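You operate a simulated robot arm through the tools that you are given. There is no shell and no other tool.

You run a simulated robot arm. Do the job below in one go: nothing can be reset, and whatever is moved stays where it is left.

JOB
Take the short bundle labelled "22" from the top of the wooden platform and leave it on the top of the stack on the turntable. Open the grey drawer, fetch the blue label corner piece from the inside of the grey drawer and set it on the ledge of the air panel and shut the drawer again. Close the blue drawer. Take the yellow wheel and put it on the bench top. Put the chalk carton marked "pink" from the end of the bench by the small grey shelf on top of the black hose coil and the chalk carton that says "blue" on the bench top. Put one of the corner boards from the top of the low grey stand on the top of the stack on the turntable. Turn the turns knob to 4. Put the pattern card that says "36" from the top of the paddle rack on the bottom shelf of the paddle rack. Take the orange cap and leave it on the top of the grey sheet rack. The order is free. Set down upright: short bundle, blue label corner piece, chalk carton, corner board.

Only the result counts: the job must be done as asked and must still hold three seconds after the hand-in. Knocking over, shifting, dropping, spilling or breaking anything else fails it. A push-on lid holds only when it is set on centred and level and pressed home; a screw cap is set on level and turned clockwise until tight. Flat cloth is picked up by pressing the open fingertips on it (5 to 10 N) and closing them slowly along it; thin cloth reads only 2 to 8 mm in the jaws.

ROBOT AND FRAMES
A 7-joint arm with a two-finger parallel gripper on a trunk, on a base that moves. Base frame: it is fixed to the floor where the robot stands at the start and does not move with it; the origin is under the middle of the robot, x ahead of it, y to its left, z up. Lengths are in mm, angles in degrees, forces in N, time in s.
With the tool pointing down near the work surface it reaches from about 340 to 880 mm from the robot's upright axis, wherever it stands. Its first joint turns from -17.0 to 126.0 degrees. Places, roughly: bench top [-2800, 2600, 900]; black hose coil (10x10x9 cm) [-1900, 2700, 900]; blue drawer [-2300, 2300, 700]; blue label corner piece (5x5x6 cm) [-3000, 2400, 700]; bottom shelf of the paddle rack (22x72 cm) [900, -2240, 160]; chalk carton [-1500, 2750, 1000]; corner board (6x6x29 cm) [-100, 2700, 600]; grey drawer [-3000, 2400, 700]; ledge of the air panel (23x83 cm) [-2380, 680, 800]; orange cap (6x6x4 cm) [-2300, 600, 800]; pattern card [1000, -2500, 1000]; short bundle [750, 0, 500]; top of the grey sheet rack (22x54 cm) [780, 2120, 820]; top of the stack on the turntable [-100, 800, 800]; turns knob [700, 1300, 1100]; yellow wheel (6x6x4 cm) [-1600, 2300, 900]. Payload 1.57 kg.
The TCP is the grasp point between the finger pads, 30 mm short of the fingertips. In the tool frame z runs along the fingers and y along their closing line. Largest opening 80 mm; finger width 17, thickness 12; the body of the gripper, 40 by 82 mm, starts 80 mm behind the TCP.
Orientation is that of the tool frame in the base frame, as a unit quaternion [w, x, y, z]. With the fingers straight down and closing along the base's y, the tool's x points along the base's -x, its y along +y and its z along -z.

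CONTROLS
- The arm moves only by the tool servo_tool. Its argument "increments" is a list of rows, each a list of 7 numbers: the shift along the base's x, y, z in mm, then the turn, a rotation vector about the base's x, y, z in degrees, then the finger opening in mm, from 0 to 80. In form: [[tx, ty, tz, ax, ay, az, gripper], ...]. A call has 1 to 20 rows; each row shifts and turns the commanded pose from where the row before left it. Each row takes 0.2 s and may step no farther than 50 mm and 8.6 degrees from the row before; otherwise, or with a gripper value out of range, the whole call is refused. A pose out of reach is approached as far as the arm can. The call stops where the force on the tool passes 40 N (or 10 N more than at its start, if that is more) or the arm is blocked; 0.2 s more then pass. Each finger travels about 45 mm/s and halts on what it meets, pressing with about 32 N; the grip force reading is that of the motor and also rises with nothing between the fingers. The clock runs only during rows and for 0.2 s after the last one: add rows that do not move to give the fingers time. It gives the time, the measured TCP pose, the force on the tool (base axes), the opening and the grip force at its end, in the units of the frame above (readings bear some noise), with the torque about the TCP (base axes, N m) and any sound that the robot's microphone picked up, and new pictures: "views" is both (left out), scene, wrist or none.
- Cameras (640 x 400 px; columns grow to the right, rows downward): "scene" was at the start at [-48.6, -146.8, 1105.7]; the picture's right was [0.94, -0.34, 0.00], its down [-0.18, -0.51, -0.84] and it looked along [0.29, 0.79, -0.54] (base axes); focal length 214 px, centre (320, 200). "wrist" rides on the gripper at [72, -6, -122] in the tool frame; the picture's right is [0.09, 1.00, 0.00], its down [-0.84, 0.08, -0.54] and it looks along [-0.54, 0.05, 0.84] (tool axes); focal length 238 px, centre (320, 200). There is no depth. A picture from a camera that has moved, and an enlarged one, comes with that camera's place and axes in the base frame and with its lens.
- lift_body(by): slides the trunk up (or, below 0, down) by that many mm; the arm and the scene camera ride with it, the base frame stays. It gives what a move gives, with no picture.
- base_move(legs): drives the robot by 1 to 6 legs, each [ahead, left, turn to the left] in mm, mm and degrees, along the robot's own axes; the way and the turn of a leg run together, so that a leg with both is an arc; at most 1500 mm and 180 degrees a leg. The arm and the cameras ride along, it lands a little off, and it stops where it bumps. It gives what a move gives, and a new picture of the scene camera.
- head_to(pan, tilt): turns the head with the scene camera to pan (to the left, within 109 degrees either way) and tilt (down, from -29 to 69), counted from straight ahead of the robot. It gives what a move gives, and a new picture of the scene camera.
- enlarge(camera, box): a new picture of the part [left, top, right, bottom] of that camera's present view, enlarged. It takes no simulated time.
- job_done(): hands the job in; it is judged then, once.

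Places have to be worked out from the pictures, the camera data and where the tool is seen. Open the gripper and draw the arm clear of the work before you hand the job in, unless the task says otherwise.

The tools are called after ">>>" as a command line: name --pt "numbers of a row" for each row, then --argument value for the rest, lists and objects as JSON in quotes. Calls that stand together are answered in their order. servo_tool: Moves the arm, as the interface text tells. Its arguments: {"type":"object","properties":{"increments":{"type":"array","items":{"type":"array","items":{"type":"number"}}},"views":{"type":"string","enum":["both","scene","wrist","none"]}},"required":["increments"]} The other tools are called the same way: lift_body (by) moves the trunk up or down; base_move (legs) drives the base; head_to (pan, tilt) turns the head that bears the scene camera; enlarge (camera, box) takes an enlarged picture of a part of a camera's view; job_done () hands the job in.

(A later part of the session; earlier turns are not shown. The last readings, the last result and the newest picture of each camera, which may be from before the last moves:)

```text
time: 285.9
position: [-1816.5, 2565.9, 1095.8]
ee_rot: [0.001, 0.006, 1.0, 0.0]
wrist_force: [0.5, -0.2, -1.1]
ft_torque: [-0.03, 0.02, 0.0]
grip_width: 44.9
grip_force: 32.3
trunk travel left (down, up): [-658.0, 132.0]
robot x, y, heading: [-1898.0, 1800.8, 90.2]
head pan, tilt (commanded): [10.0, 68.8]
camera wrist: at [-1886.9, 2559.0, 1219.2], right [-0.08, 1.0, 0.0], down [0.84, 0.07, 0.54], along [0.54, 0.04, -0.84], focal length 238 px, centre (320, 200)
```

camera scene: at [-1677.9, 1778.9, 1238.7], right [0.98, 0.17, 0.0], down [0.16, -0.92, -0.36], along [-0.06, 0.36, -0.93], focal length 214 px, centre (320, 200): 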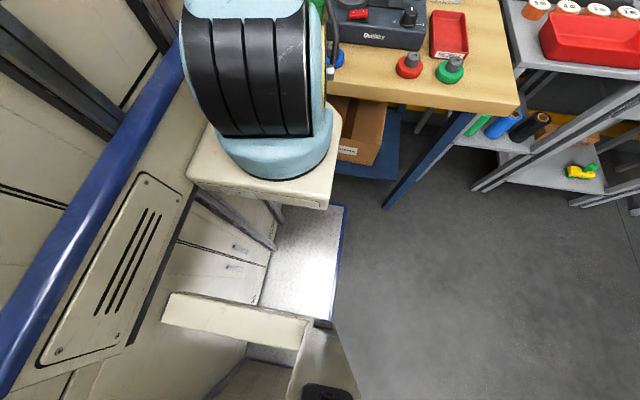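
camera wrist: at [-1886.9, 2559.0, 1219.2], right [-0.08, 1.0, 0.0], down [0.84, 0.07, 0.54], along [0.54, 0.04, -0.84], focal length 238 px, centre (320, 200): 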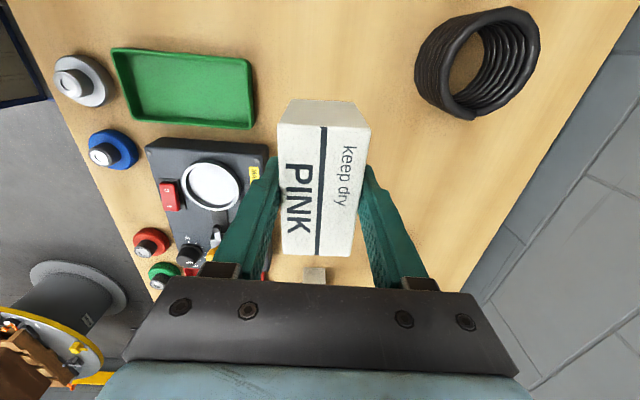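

The carton is held and the coil is ahead-left. I move over it at a safe height and see how far forward the arm gets.

>>> servo_tool --pt "-30 25 0 0 0 0 25" --pt "-32 35 0 0 0 0 25" --pt "0 35 0 0 0 0 25" --pt "0 20 -10 0 0 0 25" --pt "0 15 -10 0 0 0 25" --pt "0 0 -10 0 0 0 25" --pt "0 0 0 0 0 0 25" --views "wrist"

```text
time: 287.5
position: [-1876.0, 2689.3, 1064.6]
ee_rot: [0.0, 0.006, 1.0, -0.003]
wrist_force: [-0.3, 0.3, -1.6]
ft_torque: [0.02, 0.01, -0.01]
grip_width: 45.0
grip_force: 32.2
out of reach, approached as far as the arm can: row 5
trunk travel left (down, up): [-658.0, 132.0]
robot x, y, heading: [-1899.0, 1803.9, 89.9]
head pan, tilt (commanded): [10.0, 68.8]
camera wrist: at [-1947.1, 2682.4, 1187.7], right [-0.08, 1.0, -0.01], down [0.84, 0.07, 0.54], along [0.54, 0.04, -0.84], focal length 238 px, centre (320, 200)
```

wrist: 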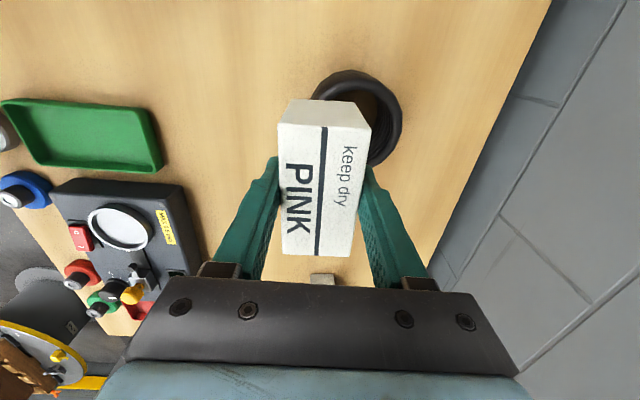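

Lower height gives a little more reach. The coil centre works out near (−1887, 2703); I shift left and forward while lowering slightly.

>>> servo_tool --pt "-11 0 -10 0 0 0 25" --pt "0 5 -8 0 0 0 25" --pt "0 6 -6 0 0 0 25" --pt "0 0 0 0 0 0 25" --views "wrist"

>>> enlarge --camera "wrist" --box '[240, 40, 440, 200]'

```text
time: 288.5
position: [-1885.8, 2694.4, 1039.7]
ee_rot: [0.001, 0.006, 1.0, -0.001]
wrist_force: [0.0, -0.4, -1.0]
ft_torque: [-0.02, -0.04, -0.01]
grip_width: 45.1
grip_force: 31.8
out of reach, approached as far as the arm can: row 3
trunk travel left (down, up): [-658.0, 132.0]
robot x, y, heading: [-1902.0, 1805.5, 90.1]
head pan, tilt (commanded): [10.0, 68.8]
camera wrist: at [-1957.4, 2688.4, 1162.6], right [-0.08, 1.0, 0.0], down [0.84, 0.07, 0.54], along [0.54, 0.04, -0.84], focal length 238 px, centre (320, 200)
```

wrist: 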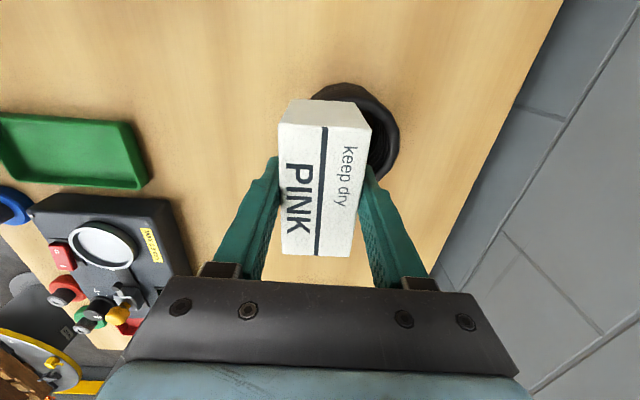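

```text
2.50 times, centred on (340, 120) of wrist
camera zoom: at [-1957.4, 2688.4, 1162.6], right [-0.08, 1.0, 0.0], down [0.84, 0.07, 0.54], along [0.54, 0.04, -0.84], focal length 596 px, centre (270, 400)
```

zoom: 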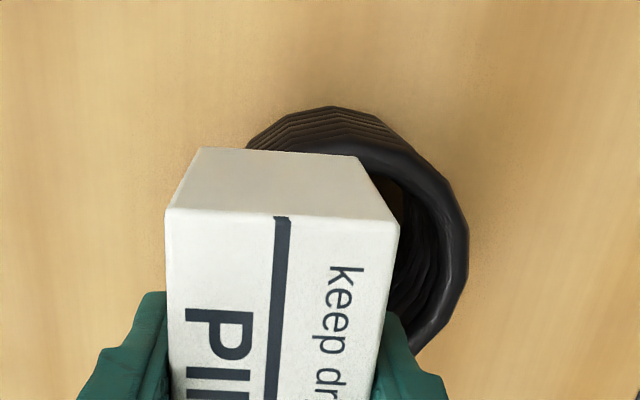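

The carton is ~10 mm short of the coil's centre, and the bumper-to-bench gap should be about 25 mm. I raise slightly and creep the base forward 14 mm.

>>> servo_tool --pt "0 -3 14 0 0 0 25" --pt "0 0 0 0 0 0 25" --views "none"

>>> base_move --legs '[[14, 0, 0]]'

>>> servo_tool --pt "0 0 0 0 0 0 25" --views "wrist"

>>> enlarge --camera "wrist" --box '[240, 40, 440, 200]'

```text
time: 289.1
position: [-1886.9, 2691.2, 1052.5]
ee_rot: [0.001, 0.006, 1.0, -0.002]
wrist_force: [0.1, 0.4, -1.1]
ft_torque: [-0.04, 0.0, 0.05]
grip_width: 44.9
grip_force: 32.2
trunk travel left (down, up): [-658.0, 132.0]
robot x, y, heading: [-1903.3, 1799.9, 90.2]
head pan, tilt (commanded): [10.0, 68.8]
```

```text
time: 289.9
position: [-1887.2, 2705.8, 1052.6]
ee_rot: [0.001, 0.005, 1.0, -0.002]
wrist_force: [0.8, 0.6, -1.3]
ft_torque: [0.0, 0.01, 0.02]
grip_width: 44.7
grip_force: 32.0
trunk travel left (down, up): [-658.0, 132.0]
robot x, y, heading: [-1902.8, 1815.6, 90.0]
head pan, tilt (commanded): [10.0, 68.8]
camera scene: at [-1677.9, 1792.9, 1238.7], right [0.98, 0.17, 0.0], down [0.16, -0.92, -0.36], along [-0.06, 0.36, -0.93], focal length 214 px, centre (320, 200)
```

scene: 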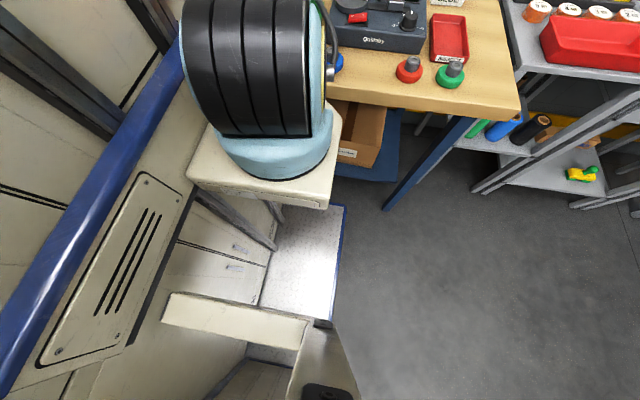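

```text
time: 290.3
position: [-1886.6, 2705.5, 1052.6]
ee_rot: [0.001, 0.006, 1.0, -0.002]
wrist_force: [1.1, 0.6, -0.5]
ft_torque: [0.02, 0.0, -0.02]
grip_width: 44.3
grip_force: 31.9
trunk travel left (down, up): [-658.0, 132.0]
robot x, y, heading: [-1898.6, 1818.8, 90.0]
head pan, tilt (commanded): [10.0, 68.8]
camera wrist: at [-1957.8, 2700.0, 1175.7], right [-0.08, 1.0, 0.0], down [0.84, 0.07, 0.54], along [0.54, 0.04, -0.84], focal length 238 px, centre (320, 200)
```

wrist: 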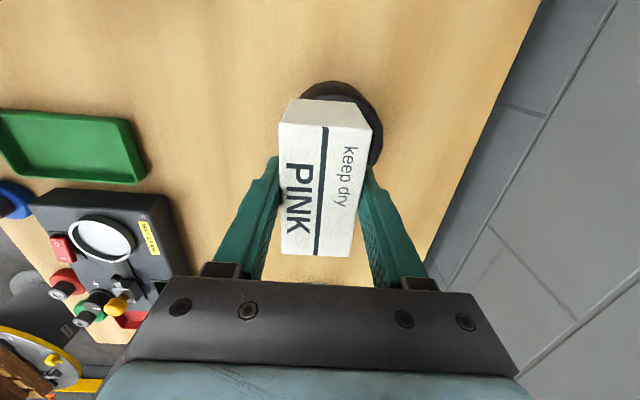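

```text
2.50 times, centred on (340, 120) of wrist
camera zoom: at [-1957.8, 2700.0, 1175.7], right [-0.08, 1.0, 0.0], down [0.84, 0.07, 0.54], along [0.54, 0.04, -0.84], focal length 596 px, centre (270, 400)
```

zoom: 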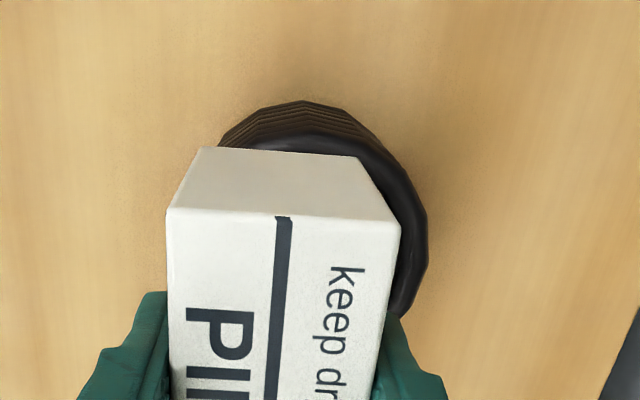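

The carton is now centred over the coil (coil centre ≈ (−1885, 2706)). I descend gently until contact.

>>> servo_tool --pt "2 0 -6 0 0 0 25" --pt "0 0 -6 0 0 0 25" --pt "0 0 -5 0 0 0 25" --pt "0 0 0 0 0 0 25" --views "none"

>>> servo_tool --pt "0 0 -2 0 0 0 25" --pt "0 0 -2 0 0 0 25" --pt "0 0 0 0 0 0 25" --views "none"

>>> servo_tool --pt "0 0 -2 0 0 0 25" --pt "0 0 -2 0 0 0 25" --pt "0 0 0 0 0 0 25" --views "wrist"

```text
time: 291.3
position: [-1884.3, 2708.6, 1036.0]
ee_rot: [0.001, 0.006, 1.0, -0.002]
wrist_force: [-0.3, -0.7, -0.9]
ft_torque: [0.01, -0.02, 0.01]
grip_width: 44.8
grip_force: 32.0
trunk travel left (down, up): [-658.0, 132.0]
robot x, y, heading: [-1901.8, 1818.4, 89.9]
head pan, tilt (commanded): [10.0, 68.8]
```

```text
time: 292.1
position: [-1886.1, 2708.6, 1032.6]
ee_rot: [0.001, 0.005, 1.0, -0.003]
wrist_force: [0.3, 0.2, -1.8]
ft_torque: [0.0, 0.01, 0.02]
grip_width: 44.7
grip_force: 32.4
out of reach, approached as far as the arm can: row 2
trunk travel left (down, up): [-658.0, 132.0]
robot x, y, heading: [-1897.8, 1822.3, 89.8]
head pan, tilt (commanded): [10.0, 68.8]
```

```text
time: 292.9
position: [-1884.1, 2710.1, 1027.7]
ee_rot: [0.0, 0.006, 1.0, -0.002]
wrist_force: [0.7, 0.6, -1.2]
ft_torque: [-0.01, -0.01, -0.03]
grip_width: 44.8
grip_force: 32.4
trunk travel left (down, up): [-658.0, 132.0]
robot x, y, heading: [-1898.2, 1821.4, 90.1]
head pan, tilt (commanded): [10.0, 68.8]
camera wrist: at [-1956.4, 2704.5, 1151.6], right [-0.08, 1.0, 0.0], down [0.84, 0.07, 0.54], along [0.54, 0.04, -0.84], focal length 238 px, centre (320, 200)
```

wrist: 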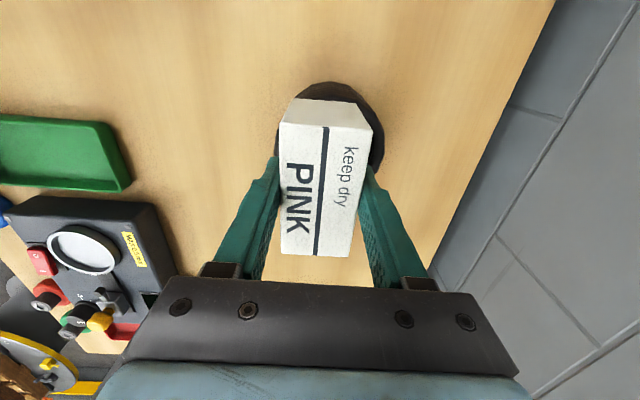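

Still no contact at 1028. I enlarge the current view to verify centring over the coil before going lower.

>>> enlarge --camera "wrist" --box '[250, 60, 410, 200]'

```text
2.86 times, centred on (330, 130) of wrist
camera zoom: at [-1956.4, 2704.5, 1151.6], right [-0.08, 1.0, 0.0], down [0.84, 0.07, 0.54], along [0.54, 0.04, -0.84], focal length 681 px, centre (291, 400)
```

zoom: 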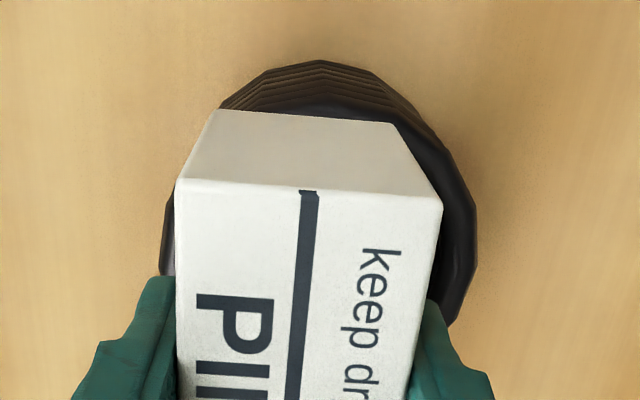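

The close view puts the ring at centre (−1890, 2715) with ~41 mm radius, so the carton overlaps it well. I continue down to contact.

>>> servo_tool --pt "-3 0 -2 0 0 0 25" --pt "0 0 -2 0 0 0 25" --pt "0 0 0 0 0 0 25" --views "none"

>>> servo_tool --pt "0 0 -2 0 0 0 25" --pt "0 0 -2 0 0 0 25" --pt "0 0 0 0 0 0 25" --views "none"

>>> servo_tool --pt "0 0 -2 0 0 0 25" --pt "0 0 -2 0 0 0 25" --pt "0 0 0 0 0 0 25" --views "none"

```text
time: 293.7
position: [-1889.5, 2709.8, 1025.9]
ee_rot: [0.001, 0.006, 1.0, -0.002]
wrist_force: [0.1, 0.7, -1.0]
ft_torque: [-0.05, -0.03, 0.03]
grip_width: 44.6
grip_force: 32.0
trunk travel left (down, up): [-658.0, 132.0]
robot x, y, heading: [-1899.9, 1817.9, 90.1]
head pan, tilt (commanded): [10.0, 68.8]
```

```text
time: 294.5
position: [-1887.3, 2710.3, 1024.4]
ee_rot: [0.001, 0.005, 1.0, -0.001]
wrist_force: [-0.8, -2.4, 12.4]
ft_torque: [-0.08, -0.1, -0.01]
grip_width: 44.8
grip_force: 32.4
trunk travel left (down, up): [-658.0, 132.0]
robot x, y, heading: [-1896.1, 1819.6, 89.9]
head pan, tilt (commanded): [10.0, 68.8]
```

```text
time: 295.3
position: [-1888.4, 2710.4, 1021.1]
ee_rot: [0.0, 0.006, 1.0, 0.001]
wrist_force: [-0.2, -1.8, 34.0]
ft_torque: [-0.04, 0.04, -0.02]
grip_width: 45.1
grip_force: 32.0
out of reach, approached as far as the arm can: row 2
trunk travel left (down, up): [-658.0, 132.0]
robot x, y, heading: [-1903.8, 1817.3, 89.9]
head pan, tilt (commanded): [10.0, 68.8]
```

The carton rests on the coil (34 N). I ease up, open and rise straight up.

>>> servo_tool --pt "0 0 3 0 0 0 25" --pt "0 0 0 0 0 0 46" --pt "0 0 0 0 0 0 54" --pt "0 0 0 0 0 0 60" --pt "0 0 0 0 0 0 60" --pt "0 0 15 0 0 0 60" --pt "0 0 30 0 0 0 60" --pt "0 0 40 0 0 0 60" --pt "0 -40 20 0 0 0 60" --pt "0 0 0 0 0 0 60" --views "wrist"

```text
time: 297.5
position: [-1892.4, 2650.1, 1118.4]
ee_rot: [-0.001, 0.006, 1.0, -0.001]
wrist_force: [0.3, 0.3, 0.7]
ft_torque: [-0.01, -0.02, 0.01]
grip_width: 60.1
grip_force: 0.0
out of reach, approached as far as the arm can: row 7, 8
trunk travel left (down, up): [-658.0, 132.0]
robot x, y, heading: [-1901.4, 1818.5, 89.9]
head pan, tilt (commanded): [10.0, 68.8]
camera wrist: at [-1964.2, 2644.2, 1241.3], right [-0.08, 1.0, 0.0], down [0.84, 0.07, 0.54], along [0.54, 0.04, -0.84], focal length 238 px, centre (320, 200)
```

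wrist: 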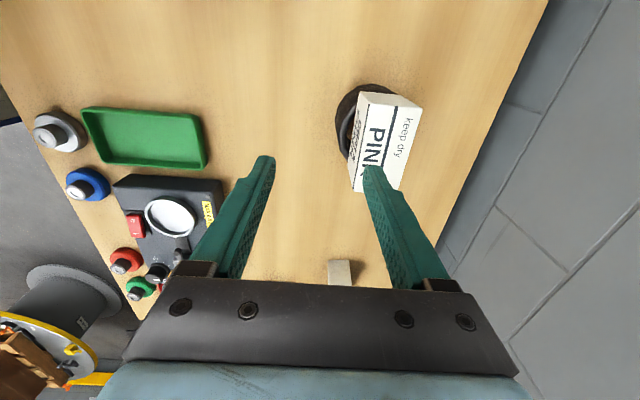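

The carton is on the coil; I enlarge to verify it sits level.

>>> enlarge --camera "wrist" --box '[310, 60, 450, 220]'

>>> head_to --pan 15 --tilt 25

```text
2.50 times, centred on (380, 140) of wrist
camera zoom: at [-1964.2, 2644.2, 1241.3], right [-0.08, 1.0, 0.0], down [0.84, 0.07, 0.54], along [0.54, 0.04, -0.84], focal length 596 px, centre (170, 350)
```

zoom: 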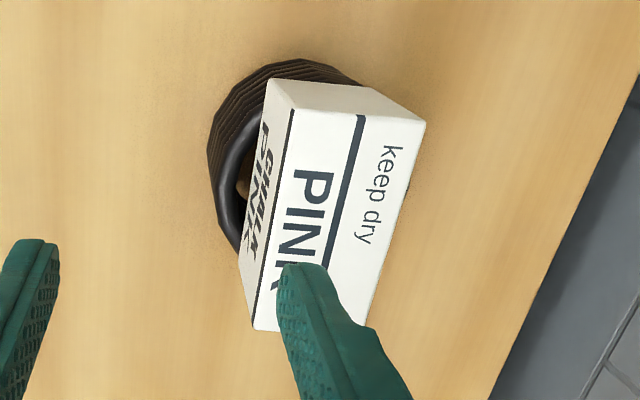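

```text
time: 298.6
position: [-1893.7, 2649.7, 1118.9]
ee_rot: [0.001, 0.005, 1.0, -0.001]
wrist_force: [0.2, 0.8, -0.3]
ft_torque: [-0.01, 0.04, -0.01]
grip_width: 60.1
grip_force: 0.1
trunk travel left (down, up): [-658.0, 132.0]
robot x, y, heading: [-1900.6, 1820.0, 90.1]
head pan, tilt (commanded): [15.0, 25.0]
camera scene: at [-1692.0, 1826.7, 1298.1], right [0.97, 0.26, 0.0], down [0.11, -0.41, -0.91], along [-0.23, 0.88, -0.42], focal length 214 px, centre (320, 200)
```

scene: 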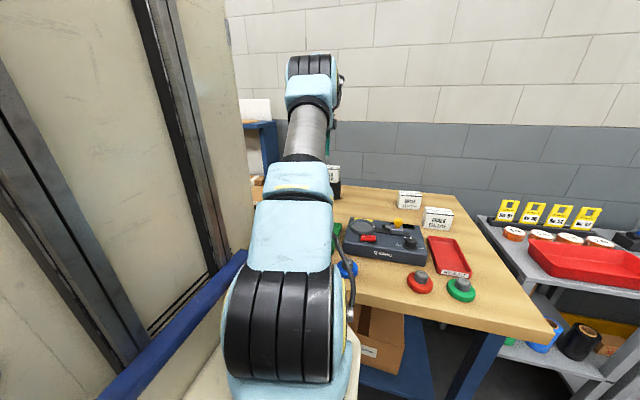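

The pink carton sits level and centred on the coil. Now the blue carton: I back off 40 mm and drive right.

>>> base_move --legs '[[-40, 0, 0], [0, -420, 0]]'

>>> servo_tool --pt "0 -35 0 0 0 0 66" --pt "0 0 0 0 0 0 66" --views "wrist"

```text
time: 301.6
position: [-1474.4, 2611.9, 1118.1]
ee_rot: [0.001, 0.003, 1.0, -0.002]
wrist_force: [-0.5, -0.3, -0.6]
ft_torque: [0.0, -0.02, 0.0]
grip_width: 60.0
grip_force: 0.2
trunk travel left (down, up): [-658.0, 132.0]
robot x, y, heading: [-1477.0, 1779.4, 90.1]
head pan, tilt (commanded): [15.0, 25.0]
camera scene: at [-1269.8, 1788.9, 1298.1], right [0.96, 0.26, 0.0], down [0.11, -0.41, -0.91], along [-0.24, 0.87, -0.42], focal length 214 px, centre (320, 200)
```

scene: 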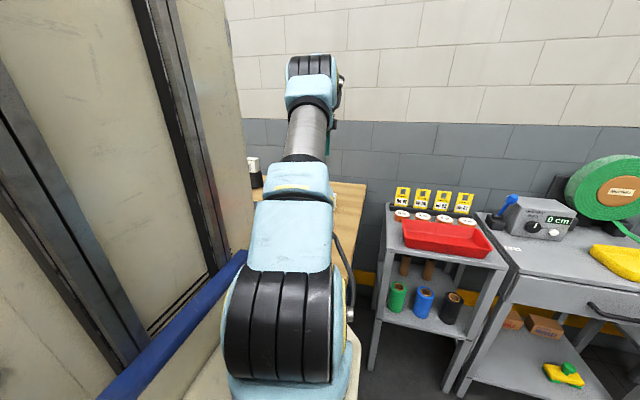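

```text
time: 302.2
position: [-1473.9, 2575.7, 1118.6]
ee_rot: [-0.001, 0.003, 1.0, -0.001]
wrist_force: [-0.4, 0.2, -0.4]
ft_torque: [-0.03, 0.02, -0.02]
grip_width: 66.1
grip_force: 0.0
trunk travel left (down, up): [-658.0, 132.0]
robot x, y, heading: [-1477.0, 1780.3, 90.2]
head pan, tilt (commanded): [15.0, 25.0]
camera wrist: at [-1544.5, 2570.1, 1241.9], right [-0.09, 1.0, 0.0], down [0.84, 0.07, 0.54], along [0.54, 0.04, -0.84], focal length 238 px, centre (320, 200)
```

wrist: 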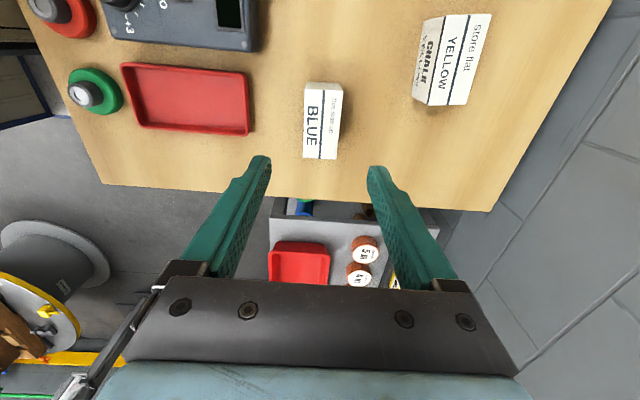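

Blue carton centre is at (−1467, 2579). I descend over it and grip.

>>> servo_tool --pt "7 3 -40 0 0 0 66" --pt "0 0 -45 0 0 0 66" --pt "0 0 -45 0 0 0 66" --pt "0 0 0 0 0 0 66" --views "wrist"

```text
time: 303.2
position: [-1465.7, 2580.4, 987.4]
ee_rot: [0.0, 0.003, 1.0, -0.002]
wrist_force: [0.0, -0.2, 0.1]
ft_torque: [0.05, 0.01, -0.01]
grip_width: 66.0
grip_force: 0.2
trunk travel left (down, up): [-658.0, 132.0]
robot x, y, heading: [-1479.9, 1782.7, 90.1]
head pan, tilt (commanded): [15.0, 25.0]
camera wrist: at [-1536.4, 2573.0, 1111.1], right [-0.09, 1.0, 0.0], down [0.84, 0.07, 0.54], along [0.54, 0.04, -0.84], focal length 238 px, centre (320, 200)
```

wrist: 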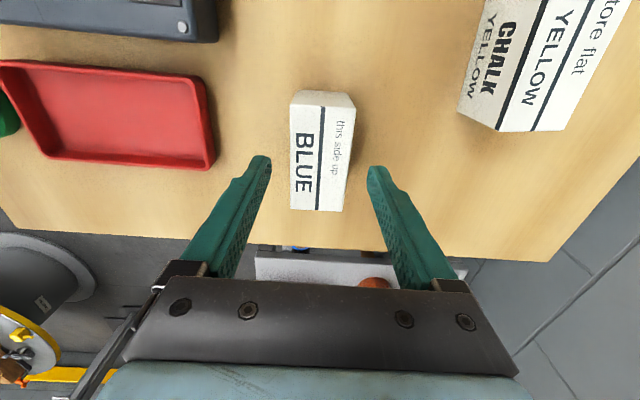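

>>> servo_tool --pt "0 -1 -25 0 0 0 66" --pt "0 0 -20 0 0 0 66" --pt "0 0 -7 0 0 0 66" --pt "0 0 0 0 0 0 50" --pt "0 0 0 0 0 0 34" --pt "0 0 0 0 0 0 25" --pt "0 0 0 0 0 0 25" --views "wrist"

```text
time: 304.9
position: [-1467.3, 2579.8, 936.3]
ee_rot: [0.001, 0.004, 1.0, -0.002]
wrist_force: [0.2, -0.1, -0.3]
ft_torque: [0.0, 0.01, -0.04]
grip_width: 44.7
grip_force: 32.1
trunk travel left (down, up): [-658.0, 132.0]
robot x, y, heading: [-1477.1, 1778.5, 90.3]
head pan, tilt (commanded): [15.0, 25.0]
camera wrist: at [-1537.4, 2573.1, 1058.9], right [-0.09, 1.0, 0.0], down [0.84, 0.07, 0.54], along [0.54, 0.04, -0.84], focal length 238 px, centre (320, 200)
```

wrist: 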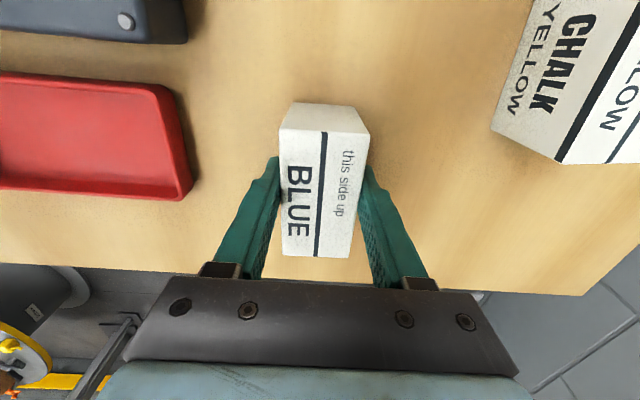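

Gripped. I lift, retract and yaw the tool back so the carton's long side lies along y, then raise the trunk and drive left to the corridor.

>>> servo_tool --pt "0 0 10 0 0 0 25" --pt "0 0 35 0 0 0 25" --pt "0 0 45 0 0 0 25" --pt "0 0 45 0 0 0 25" --pt "0 -30 35 0 0 0 25" --pt "0 -18 0 0 0 8.2 25" --pt "0 -18 0 0 0 8.2 25" --pt "0 -18 0 0 0 8.2 25" --pt "0 -18 0 0 0 8.2 25" --pt "0 -18 0 0 0 8.2 25" --pt "0 -18 0 0 0 8.2 25" --pt "0 -18 0 0 0 8.2 25" --pt "0 -18 0 0 0 8.2 25" --pt "0 -18 0 0 0 8.2 25" --pt "0 -18 0 0 0 8.2 25" --pt "0 -10 0 0 0 7.6 25" --pt "0 0 0 0 0 0 25" --views "wrist"

>>> lift_body --by 90

>>> base_move --legs '[[-70, 0, 0], [0, 1000, 0]]'

>>> servo_tool --pt "0 0 0 0 0 0 25" --views "wrist"

```text
time: 308.4
position: [-1468.9, 2357.7, 1106.8]
ee_rot: [0.001, -0.703, 0.711, -0.001]
wrist_force: [-0.2, -0.7, -1.3]
ft_torque: [0.0, -0.01, -0.02]
grip_width: 44.6
grip_force: 31.8
trunk travel left (down, up): [-658.0, 132.0]
robot x, y, heading: [-1476.7, 1778.4, 90.1]
head pan, tilt (commanded): [15.0, 25.0]
camera wrist: at [-1461.9, 2286.0, 1228.6], right [-1.0, -0.08, 0.0], down [-0.07, 0.84, 0.54], along [-0.04, 0.54, -0.84], focal length 238 px, centre (320, 200)
```

wrist: 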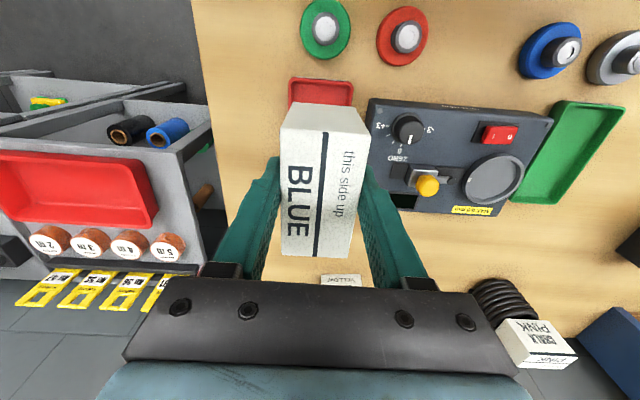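

```text
time: 309.7
position: [-1469.1, 2358.7, 1194.8]
ee_rot: [0.002, -0.701, 0.713, -0.001]
wrist_force: [0.7, -0.3, -1.4]
ft_torque: [0.0, 0.01, -0.03]
grip_width: 44.8
grip_force: 32.1
trunk travel left (down, up): [-748.0, 42.0]
robot x, y, heading: [-1474.5, 1779.9, 90.3]
head pan, tilt (commanded): [15.0, 25.0]
```

```text
time: 315.5
position: [-2463.6, 2289.2, 1195.9]
ee_rot: [0.001, -0.698, 0.716, -0.001]
wrist_force: [-0.3, -0.3, -1.6]
ft_torque: [-0.02, -0.01, 0.0]
grip_width: 44.5
grip_force: 31.8
trunk travel left (down, up): [-748.0, 42.0]
robot x, y, heading: [-2480.7, 1714.8, 89.5]
head pan, tilt (commanded): [15.0, 25.0]
camera scene: at [-2270.9, 1716.8, 1388.1], right [0.97, 0.25, 0.0], down [0.11, -0.41, -0.91], along [-0.23, 0.88, -0.42], focal length 214 px, centre (320, 200)
```

scene: 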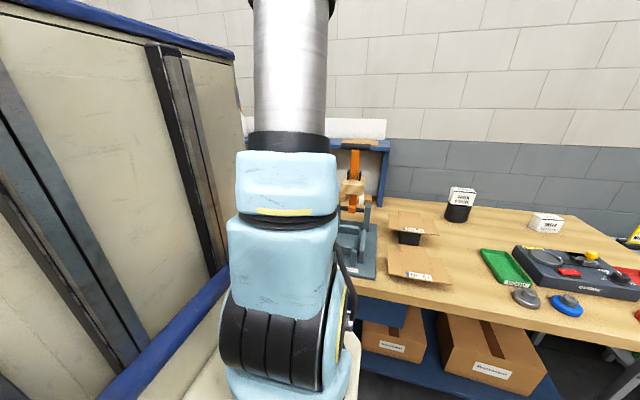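

```text
time: 315.9
position: [-2463.2, 2288.6, 1194.8]
ee_rot: [0.002, -0.699, 0.715, -0.001]
wrist_force: [0.2, -0.5, -1.7]
ft_torque: [0.01, 0.0, -0.01]
grip_width: 44.6
grip_force: 32.0
trunk travel left (down, up): [-748.0, 42.0]
robot x, y, heading: [-2479.0, 1710.0, 89.6]
head pan, tilt (commanded): [15.0, 25.0]
camera wrist: at [-2458.0, 2215.9, 1318.6], right [-1.0, -0.07, 0.0], down [-0.06, 0.84, 0.54], along [-0.03, 0.54, -0.84], focal length 238 px, centre (320, 200)
```

wrist: 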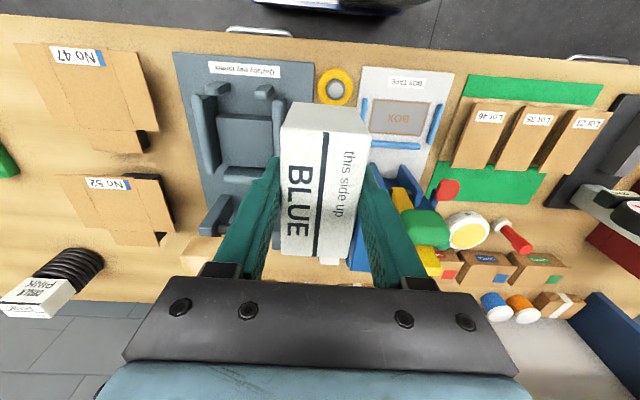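

The pink carton stands upright on the coil. I move over the free spot behind the wheel and lower for a closer look.

>>> servo_tool --pt "-12 30 0 0 0 1.3 25" --pt "-12 30 0 0 0 0 25" --pt "0 0 0 0 0 0 25" --views "none"

>>> lift_body --by -120

>>> servo_tool --pt "0 0 0 0 0 0 25" --views "wrist"

```text
time: 316.7
position: [-2486.7, 2350.6, 1197.1]
ee_rot: [0.002, -0.707, 0.708, -0.001]
wrist_force: [0.7, -0.4, -1.4]
ft_torque: [-0.01, 0.0, -0.01]
grip_width: 44.7
grip_force: 31.9
trunk travel left (down, up): [-748.0, 42.0]
robot x, y, heading: [-2478.3, 1711.3, 89.4]
head pan, tilt (commanded): [15.0, 25.0]
```

```text
time: 318.2
position: [-2486.8, 2349.8, 1077.2]
ee_rot: [0.001, -0.706, 0.708, 0.0]
wrist_force: [0.8, -0.9, -1.3]
ft_torque: [-0.01, 0.03, 0.02]
grip_width: 44.3
grip_force: 32.2
trunk travel left (down, up): [-628.0, 162.0]
robot x, y, heading: [-2479.8, 1709.3, 89.7]
head pan, tilt (commanded): [15.0, 25.0]
```

```text
time: 318.6
position: [-2486.8, 2349.8, 1076.3]
ee_rot: [0.001, -0.707, 0.708, 0.001]
wrist_force: [0.3, 0.2, -0.9]
ft_torque: [0.03, 0.01, 0.02]
grip_width: 44.6
grip_force: 32.5
trunk travel left (down, up): [-628.0, 162.0]
robot x, y, heading: [-2476.7, 1707.5, 89.5]
head pan, tilt (commanded): [15.0, 25.0]
camera wrist: at [-2479.2, 2278.0, 1199.7], right [-1.0, -0.09, 0.0], down [-0.08, 0.84, 0.54], along [-0.05, 0.54, -0.84], focal length 238 px, centre (320, 200)
```

wrist: 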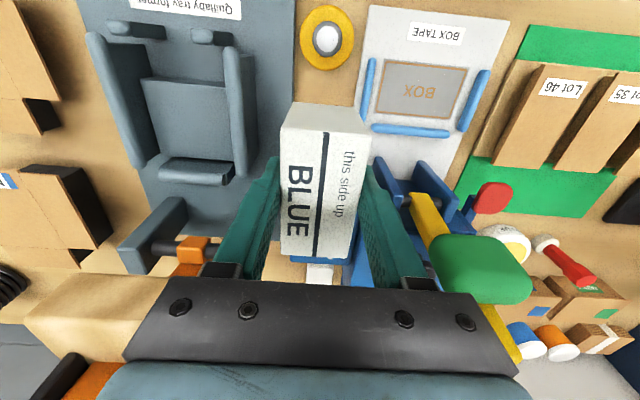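

Clear around. I descend toward the bench.

>>> servo_tool --pt "0 0 -35 0 0 0 25" --pt "0 0 -35 0 0 0 25" --pt "0 0 -30 0 0 0 25" --pt "0 0 -15 0 0 0 25" --pt "0 0 0 0 0 0 25" --views "wrist"

>>> enlarge --camera "wrist" --box '[220, 40, 440, 280]'

```text
time: 319.8
position: [-2486.1, 2350.8, 962.7]
ee_rot: [0.002, -0.707, 0.708, 0.0]
wrist_force: [-0.2, -0.1, -0.5]
ft_torque: [-0.04, -0.01, -0.01]
grip_width: 44.5
grip_force: 33.1
trunk travel left (down, up): [-628.0, 162.0]
robot x, y, heading: [-2478.1, 1708.4, 89.7]
head pan, tilt (commanded): [15.0, 25.0]
camera wrist: at [-2478.5, 2278.0, 1085.2], right [-1.0, -0.09, 0.0], down [-0.08, 0.84, 0.54], along [-0.05, 0.54, -0.84], focal length 238 px, centre (320, 200)
```

wrist: 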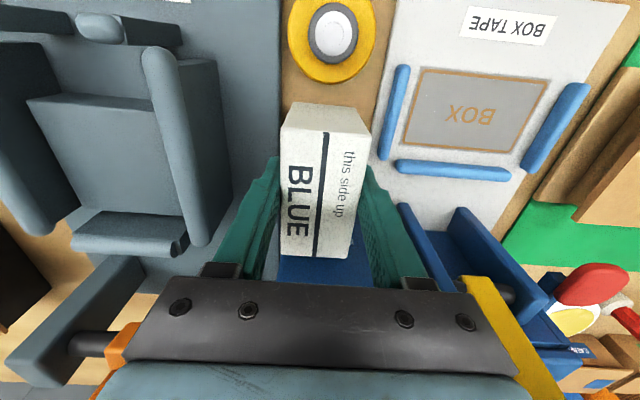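

```text
1.67 times, centred on (330, 160) of wrist
camera zoom: at [-2478.5, 2278.0, 1085.2], right [-1.0, -0.09, 0.0], down [-0.08, 0.84, 0.54], along [-0.05, 0.54, -0.84], focal length 397 px, centre (303, 267)
```

zoom: 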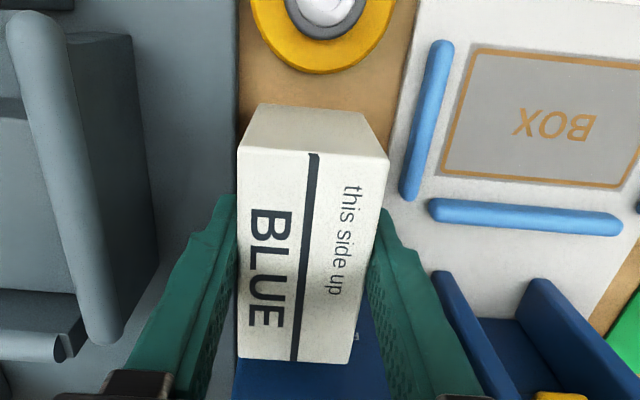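

Carton is within the corridor with ~11 mm to the blue box behind and ~14 mm to the wheel. I lower to contact.

>>> servo_tool --pt "0 -1 -10 0 0 0 25" --pt "0 0 -8 0 0 0 25" --pt "0 0 -4 0 0 0 25" --pt "0 0 0 0 0 0 25" --views "none"

>>> servo_tool --pt "0 0 -2 0 0 0 25" --pt "0 0 -2 0 0 0 25" --pt "0 0 0 0 0 0 25" --views "none"

>>> servo_tool --pt "0 0 -2 0 0 0 25" --pt "0 0 -1 0 0 0 25" --pt "0 0 0 0 0 0 25" --views "none"

```text
time: 320.8
position: [-2486.5, 2350.2, 940.0]
ee_rot: [0.001, -0.706, 0.708, -0.002]
wrist_force: [-0.9, 1.2, -1.7]
ft_torque: [-0.01, 0.0, 0.01]
grip_width: 44.9
grip_force: 32.0
trunk travel left (down, up): [-628.0, 162.0]
robot x, y, heading: [-2477.4, 1708.6, 90.0]
head pan, tilt (commanded): [15.0, 25.0]
```

```text
time: 321.6
position: [-2487.2, 2348.8, 935.4]
ee_rot: [0.001, -0.706, 0.708, -0.001]
wrist_force: [0.2, 0.1, -1.1]
ft_torque: [-0.03, -0.02, -0.01]
grip_width: 44.8
grip_force: 31.7
trunk travel left (down, up): [-628.0, 162.0]
robot x, y, heading: [-2476.3, 1708.6, 89.7]
head pan, tilt (commanded): [15.0, 25.0]
```

```text
time: 322.4
position: [-2488.0, 2350.8, 934.9]
ee_rot: [0.002, -0.707, 0.707, 0.001]
wrist_force: [2.1, -1.0, 34.1]
ft_torque: [0.05, 0.16, 0.28]
grip_width: 45.0
grip_force: 32.5
trunk travel left (down, up): [-628.0, 162.0]
robot x, y, heading: [-2473.8, 1706.8, 89.6]
head pan, tilt (commanded): [15.0, 25.0]
```

Contact with the bench (34 N). I ease up, open and rise.

>>> servo_tool --pt "0 0 2 0 0 0 25" --pt "0 0 0 0 0 0 46" --pt "0 0 0 0 0 0 54" --pt "0 0 0 0 0 0 58" --pt "0 0 0 0 0 0 58" --pt "0 0 15 0 0 0 58" --pt "0 0 30 0 0 0 58" --pt "0 0 40 0 0 0 58" --pt "0 0 45 0 0 0 58" --pt "0 -40 10 0 0 0 58" --pt "0 -45 0 0 0 0 58" --pt "0 0 0 0 0 0 58" --views "wrist"

```text
time: 325.0
position: [-2486.3, 2264.6, 1074.7]
ee_rot: [0.001, -0.707, 0.707, -0.002]
wrist_force: [-0.5, 1.1, 0.1]
ft_torque: [-0.04, -0.03, 0.0]
grip_width: 58.0
grip_force: 0.0
trunk travel left (down, up): [-628.0, 162.0]
robot x, y, heading: [-2478.1, 1710.0, 89.7]
head pan, tilt (commanded): [15.0, 25.0]
camera wrist: at [-2479.8, 2192.8, 1198.6], right [-1.0, -0.09, 0.0], down [-0.08, 0.84, 0.54], along [-0.05, 0.54, -0.84], focal length 238 px, centre (320, 200)
```

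wrist: 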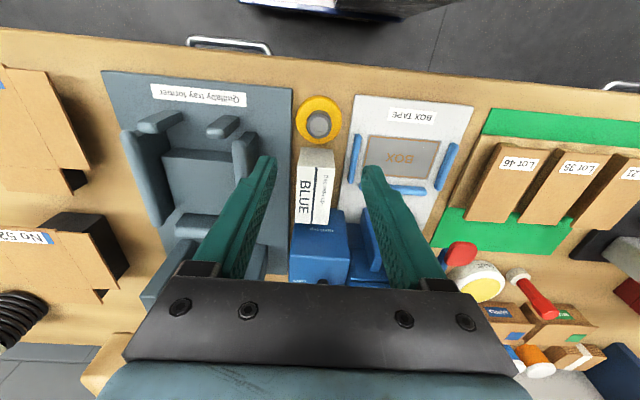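

Blue carton is placed upright. Now the grey drawer: I back away from the bench and move left in front of it.

>>> base_move --legs '[[-140, 0, 0.3], [0, 250, 0]]'

>>> base_move --legs '[[0, 260, 0]]'

>>> servo_tool --pt "0 0 0 0 0 0 58" --views "wrist"

```text
time: 326.4
position: [-2490.0, 2143.0, 1076.6]
ee_rot: [-0.002, 0.708, -0.706, 0.0]
wrist_force: [-0.3, -0.7, -0.1]
ft_torque: [0.01, 0.02, -0.01]
grip_width: 57.8
grip_force: 0.1
trunk travel left (down, up): [-628.0, 162.0]
robot x, y, heading: [-2478.3, 1586.6, 89.8]
head pan, tilt (commanded): [15.0, 25.0]
stopped in leg 1: the robot was blocked; the commanded pose is now the measured one
camera scene: at [-2270.8, 1595.8, 1268.1], right [0.97, 0.26, 0.0], down [0.11, -0.41, -0.91], along [-0.23, 0.88, -0.42], focal length 214 px, centre (320, 200)
```

scene: 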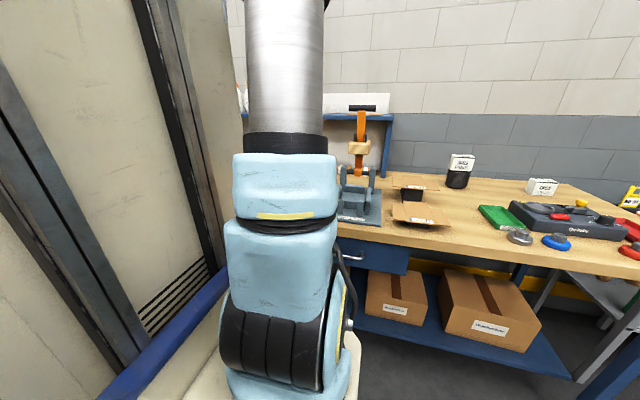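

```text
time: 327.8
position: [-2620.4, 2156.7, 1077.3]
ee_rot: [-0.001, 0.728, -0.686, 0.0]
wrist_force: [0.2, 0.5, -0.2]
ft_torque: [-0.02, 0.04, 0.01]
grip_width: 57.9
grip_force: 0.3
trunk travel left (down, up): [-628.0, 162.0]
robot x, y, heading: [-2582.2, 1603.8, 92.8]
head pan, tilt (commanded): [15.0, 25.0]
stopped in leg 1: the robot was blocked; the commanded pose is now the measured one
camera scene: at [-2373.1, 1621.9, 1268.1], right [0.95, 0.31, 0.0], down [0.13, -0.4, -0.91], along [-0.28, 0.86, -0.42], focal length 214 px, centre (320, 200)
```

scene: 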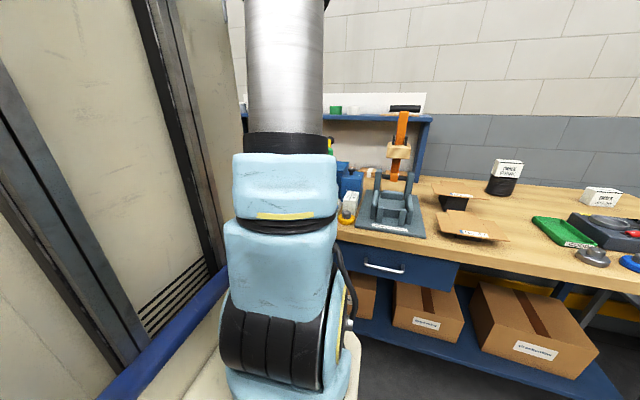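

```text
time: 328.2
position: [-2620.9, 2156.7, 1076.9]
ee_rot: [-0.001, 0.727, -0.687, 0.0]
wrist_force: [-0.5, 0.3, -0.9]
ft_torque: [-0.02, -0.01, -0.03]
grip_width: 57.9
grip_force: 0.0
trunk travel left (down, up): [-628.0, 162.0]
robot x, y, heading: [-2579.6, 1605.4, 92.9]
head pan, tilt (commanded): [15.0, 25.0]
camera wrist: at [-2608.9, 2084.7, 1199.5], right [-0.99, -0.15, 0.0], down [-0.13, 0.83, 0.54], along [-0.08, 0.54, -0.84], focal length 238 px, centre (320, 200)
```

wrist: 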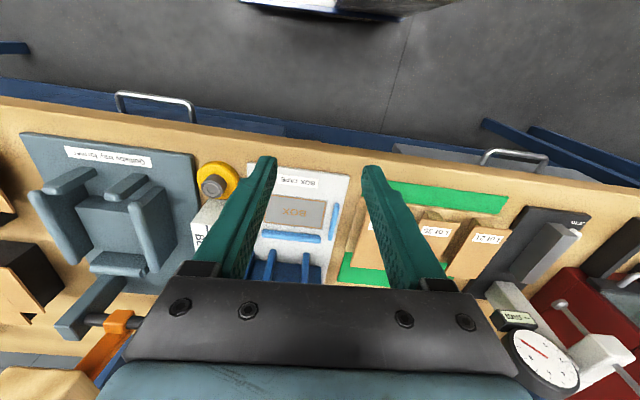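

Something behind limits my backing (y≈1211 at the rear). I move forward off it, go right, and turn to look at that area so I know exactly what stands there.

>>> base_move --legs '[[80, 0, -2.8], [0, -650, 0]]'

>>> head_to --pan 0 --tilt 25

>>> base_move --legs '[[0, 0, 130]]'

```text
time: 332.4
position: [-1946.1, 2238.8, 1076.6]
ee_rot: [-0.002, 0.709, -0.705, 0.0]
wrist_force: [0.2, 0.9, -0.2]
ft_torque: [0.02, -0.01, 0.02]
grip_width: 58.0
grip_force: 0.1
trunk travel left (down, up): [-628.0, 162.0]
robot x, y, heading: [-1934.2, 1683.6, 89.9]
head pan, tilt (commanded): [15.0, 25.0]
camera scene: at [-1725.7, 1692.7, 1268.1], right [0.97, 0.26, 0.0], down [0.11, -0.41, -0.91], along [-0.24, 0.88, -0.42], focal length 214 px, centre (320, 200)
```

scene: 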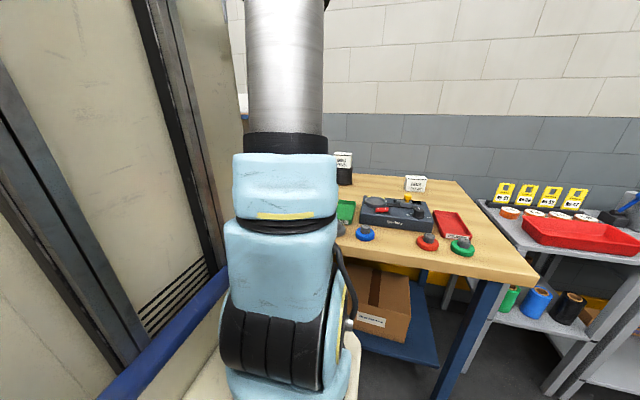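

```text
time: 333.2
position: [-1946.3, 2239.2, 1076.7]
ee_rot: [-0.002, 0.709, -0.705, 0.0]
wrist_force: [0.2, 0.5, 0.3]
ft_torque: [0.0, 0.01, 0.0]
grip_width: 58.1
grip_force: 0.0
trunk travel left (down, up): [-628.0, 162.0]
robot x, y, heading: [-1932.8, 1683.3, 90.3]
head pan, tilt (commanded): [0.0, 25.0]
camera scene: at [-1702.0, 1695.9, 1268.1], right [1.0, 0.0, 0.0], down [0.0, -0.42, -0.91], along [0.0, 0.91, -0.42], focal length 214 px, centre (320, 200)
```

scene: 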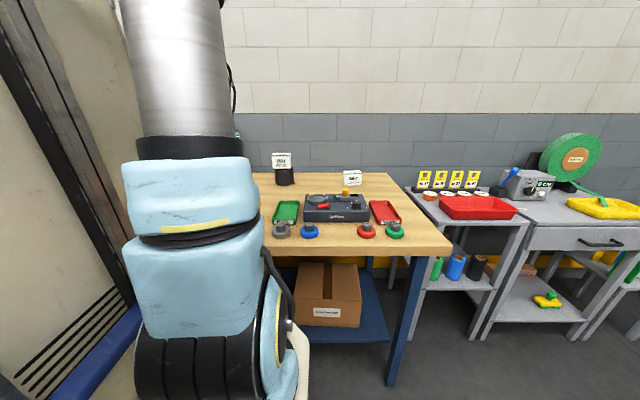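

```text
time: 339.0
position: [-2346.9, 1312.8, 1075.8]
ee_rot: [-0.002, 0.937, 0.349, -0.001]
wrist_force: [-0.4, 0.3, 0.2]
ft_torque: [0.01, -0.01, 0.0]
grip_width: 58.1
grip_force: 0.0
trunk travel left (down, up): [-628.0, 162.0]
robot x, y, heading: [-1934.7, 1684.9, -139.5]
head pan, tilt (commanded): [0.0, 25.0]
camera scene: at [-2090.3, 1850.7, 1268.1], right [-0.65, 0.76, 0.0], down [0.32, 0.27, -0.91], along [-0.69, -0.59, -0.42], focal length 214 px, centre (320, 200)
```

scene: 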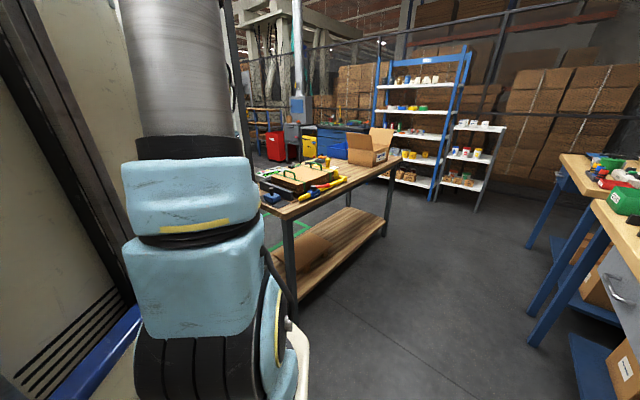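

Now I see a long dark-framed table behind (its edge at y≈1205), which limits backing near the grey drawer. I test in this free space how far the arm reaches to the robot's right, which would help with the drawer.

>>> servo_tool --pt "-27 31 0 0 0 0 58" --pt "-27 31 0 0 0 0 58" --pt "-27 31 0 0 0 0 58" --pt "-27 31 0 0 0 0 58" --pt "-27 31 0 0 0 0 58" --pt "-27 31 0 0 0 0 58" --pt "0 0 0 0 0 0 58" --views "scene"

```text
time: 340.6
position: [-2507.3, 1499.9, 1077.3]
ee_rot: [-0.001, 0.937, 0.348, -0.002]
wrist_force: [0.1, -0.1, 0.6]
ft_torque: [0.02, 0.01, -0.02]
grip_width: 57.9
grip_force: 0.1
trunk travel left (down, up): [-628.0, 162.0]
robot x, y, heading: [-1933.9, 1682.4, -139.4]
head pan, tilt (commanded): [0.0, 25.0]
camera scene: at [-2090.3, 1850.7, 1268.1], right [-0.65, 0.76, 0.0], down [0.32, 0.27, -0.91], along [-0.69, -0.59, -0.42], focal length 214 px, centre (320, 200)
```

scene: 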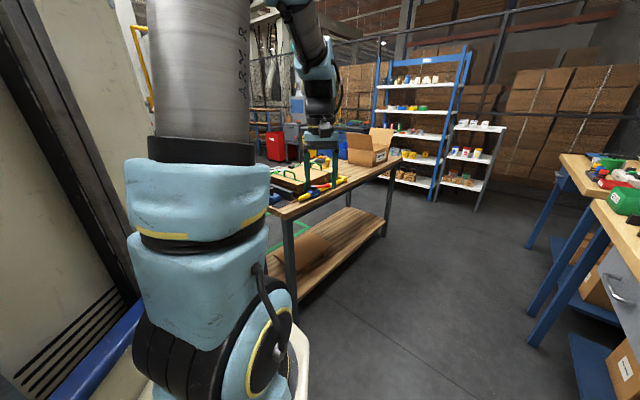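

The arm reaches right easily (the shoulder turns). I test further right.

>>> servo_tool --pt "-20 40 0 0 0 0 58" --pt "-15 42 0 0 0 0 58" --pt "-10 44 0 0 0 0 58" --pt "-5 45 0 0 0 0 58" --pt "0 45 0 0 0 0 58" --pt "5 45 0 0 0 0 58" --pt "0 0 0 0 0 0 58" --views "scene"

```text
time: 342.2
position: [-2552.3, 1759.8, 1075.9]
ee_rot: [-0.002, 0.937, 0.349, -0.001]
wrist_force: [0.3, -0.2, 0.1]
ft_torque: [-0.01, 0.0, 0.0]
grip_width: 57.6
grip_force: 0.0
trunk travel left (down, up): [-628.0, 162.0]
robot x, y, heading: [-1932.9, 1688.3, -139.5]
head pan, tilt (commanded): [0.0, 25.0]
camera scene: at [-2090.3, 1850.7, 1268.1], right [-0.65, 0.76, 0.0], down [0.32, 0.27, -0.91], along [-0.69, -0.59, -0.42], focal length 214 px, centre (320, 200)
```

scene: 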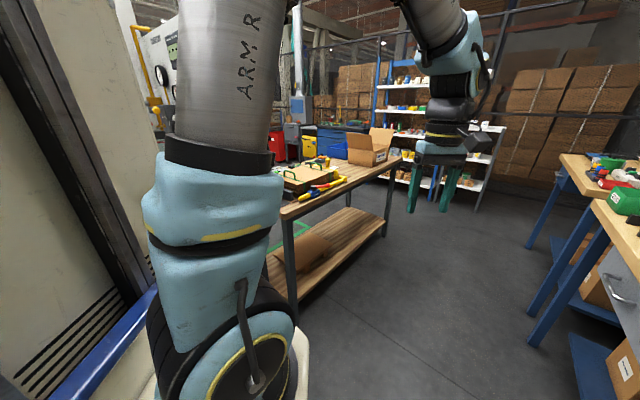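

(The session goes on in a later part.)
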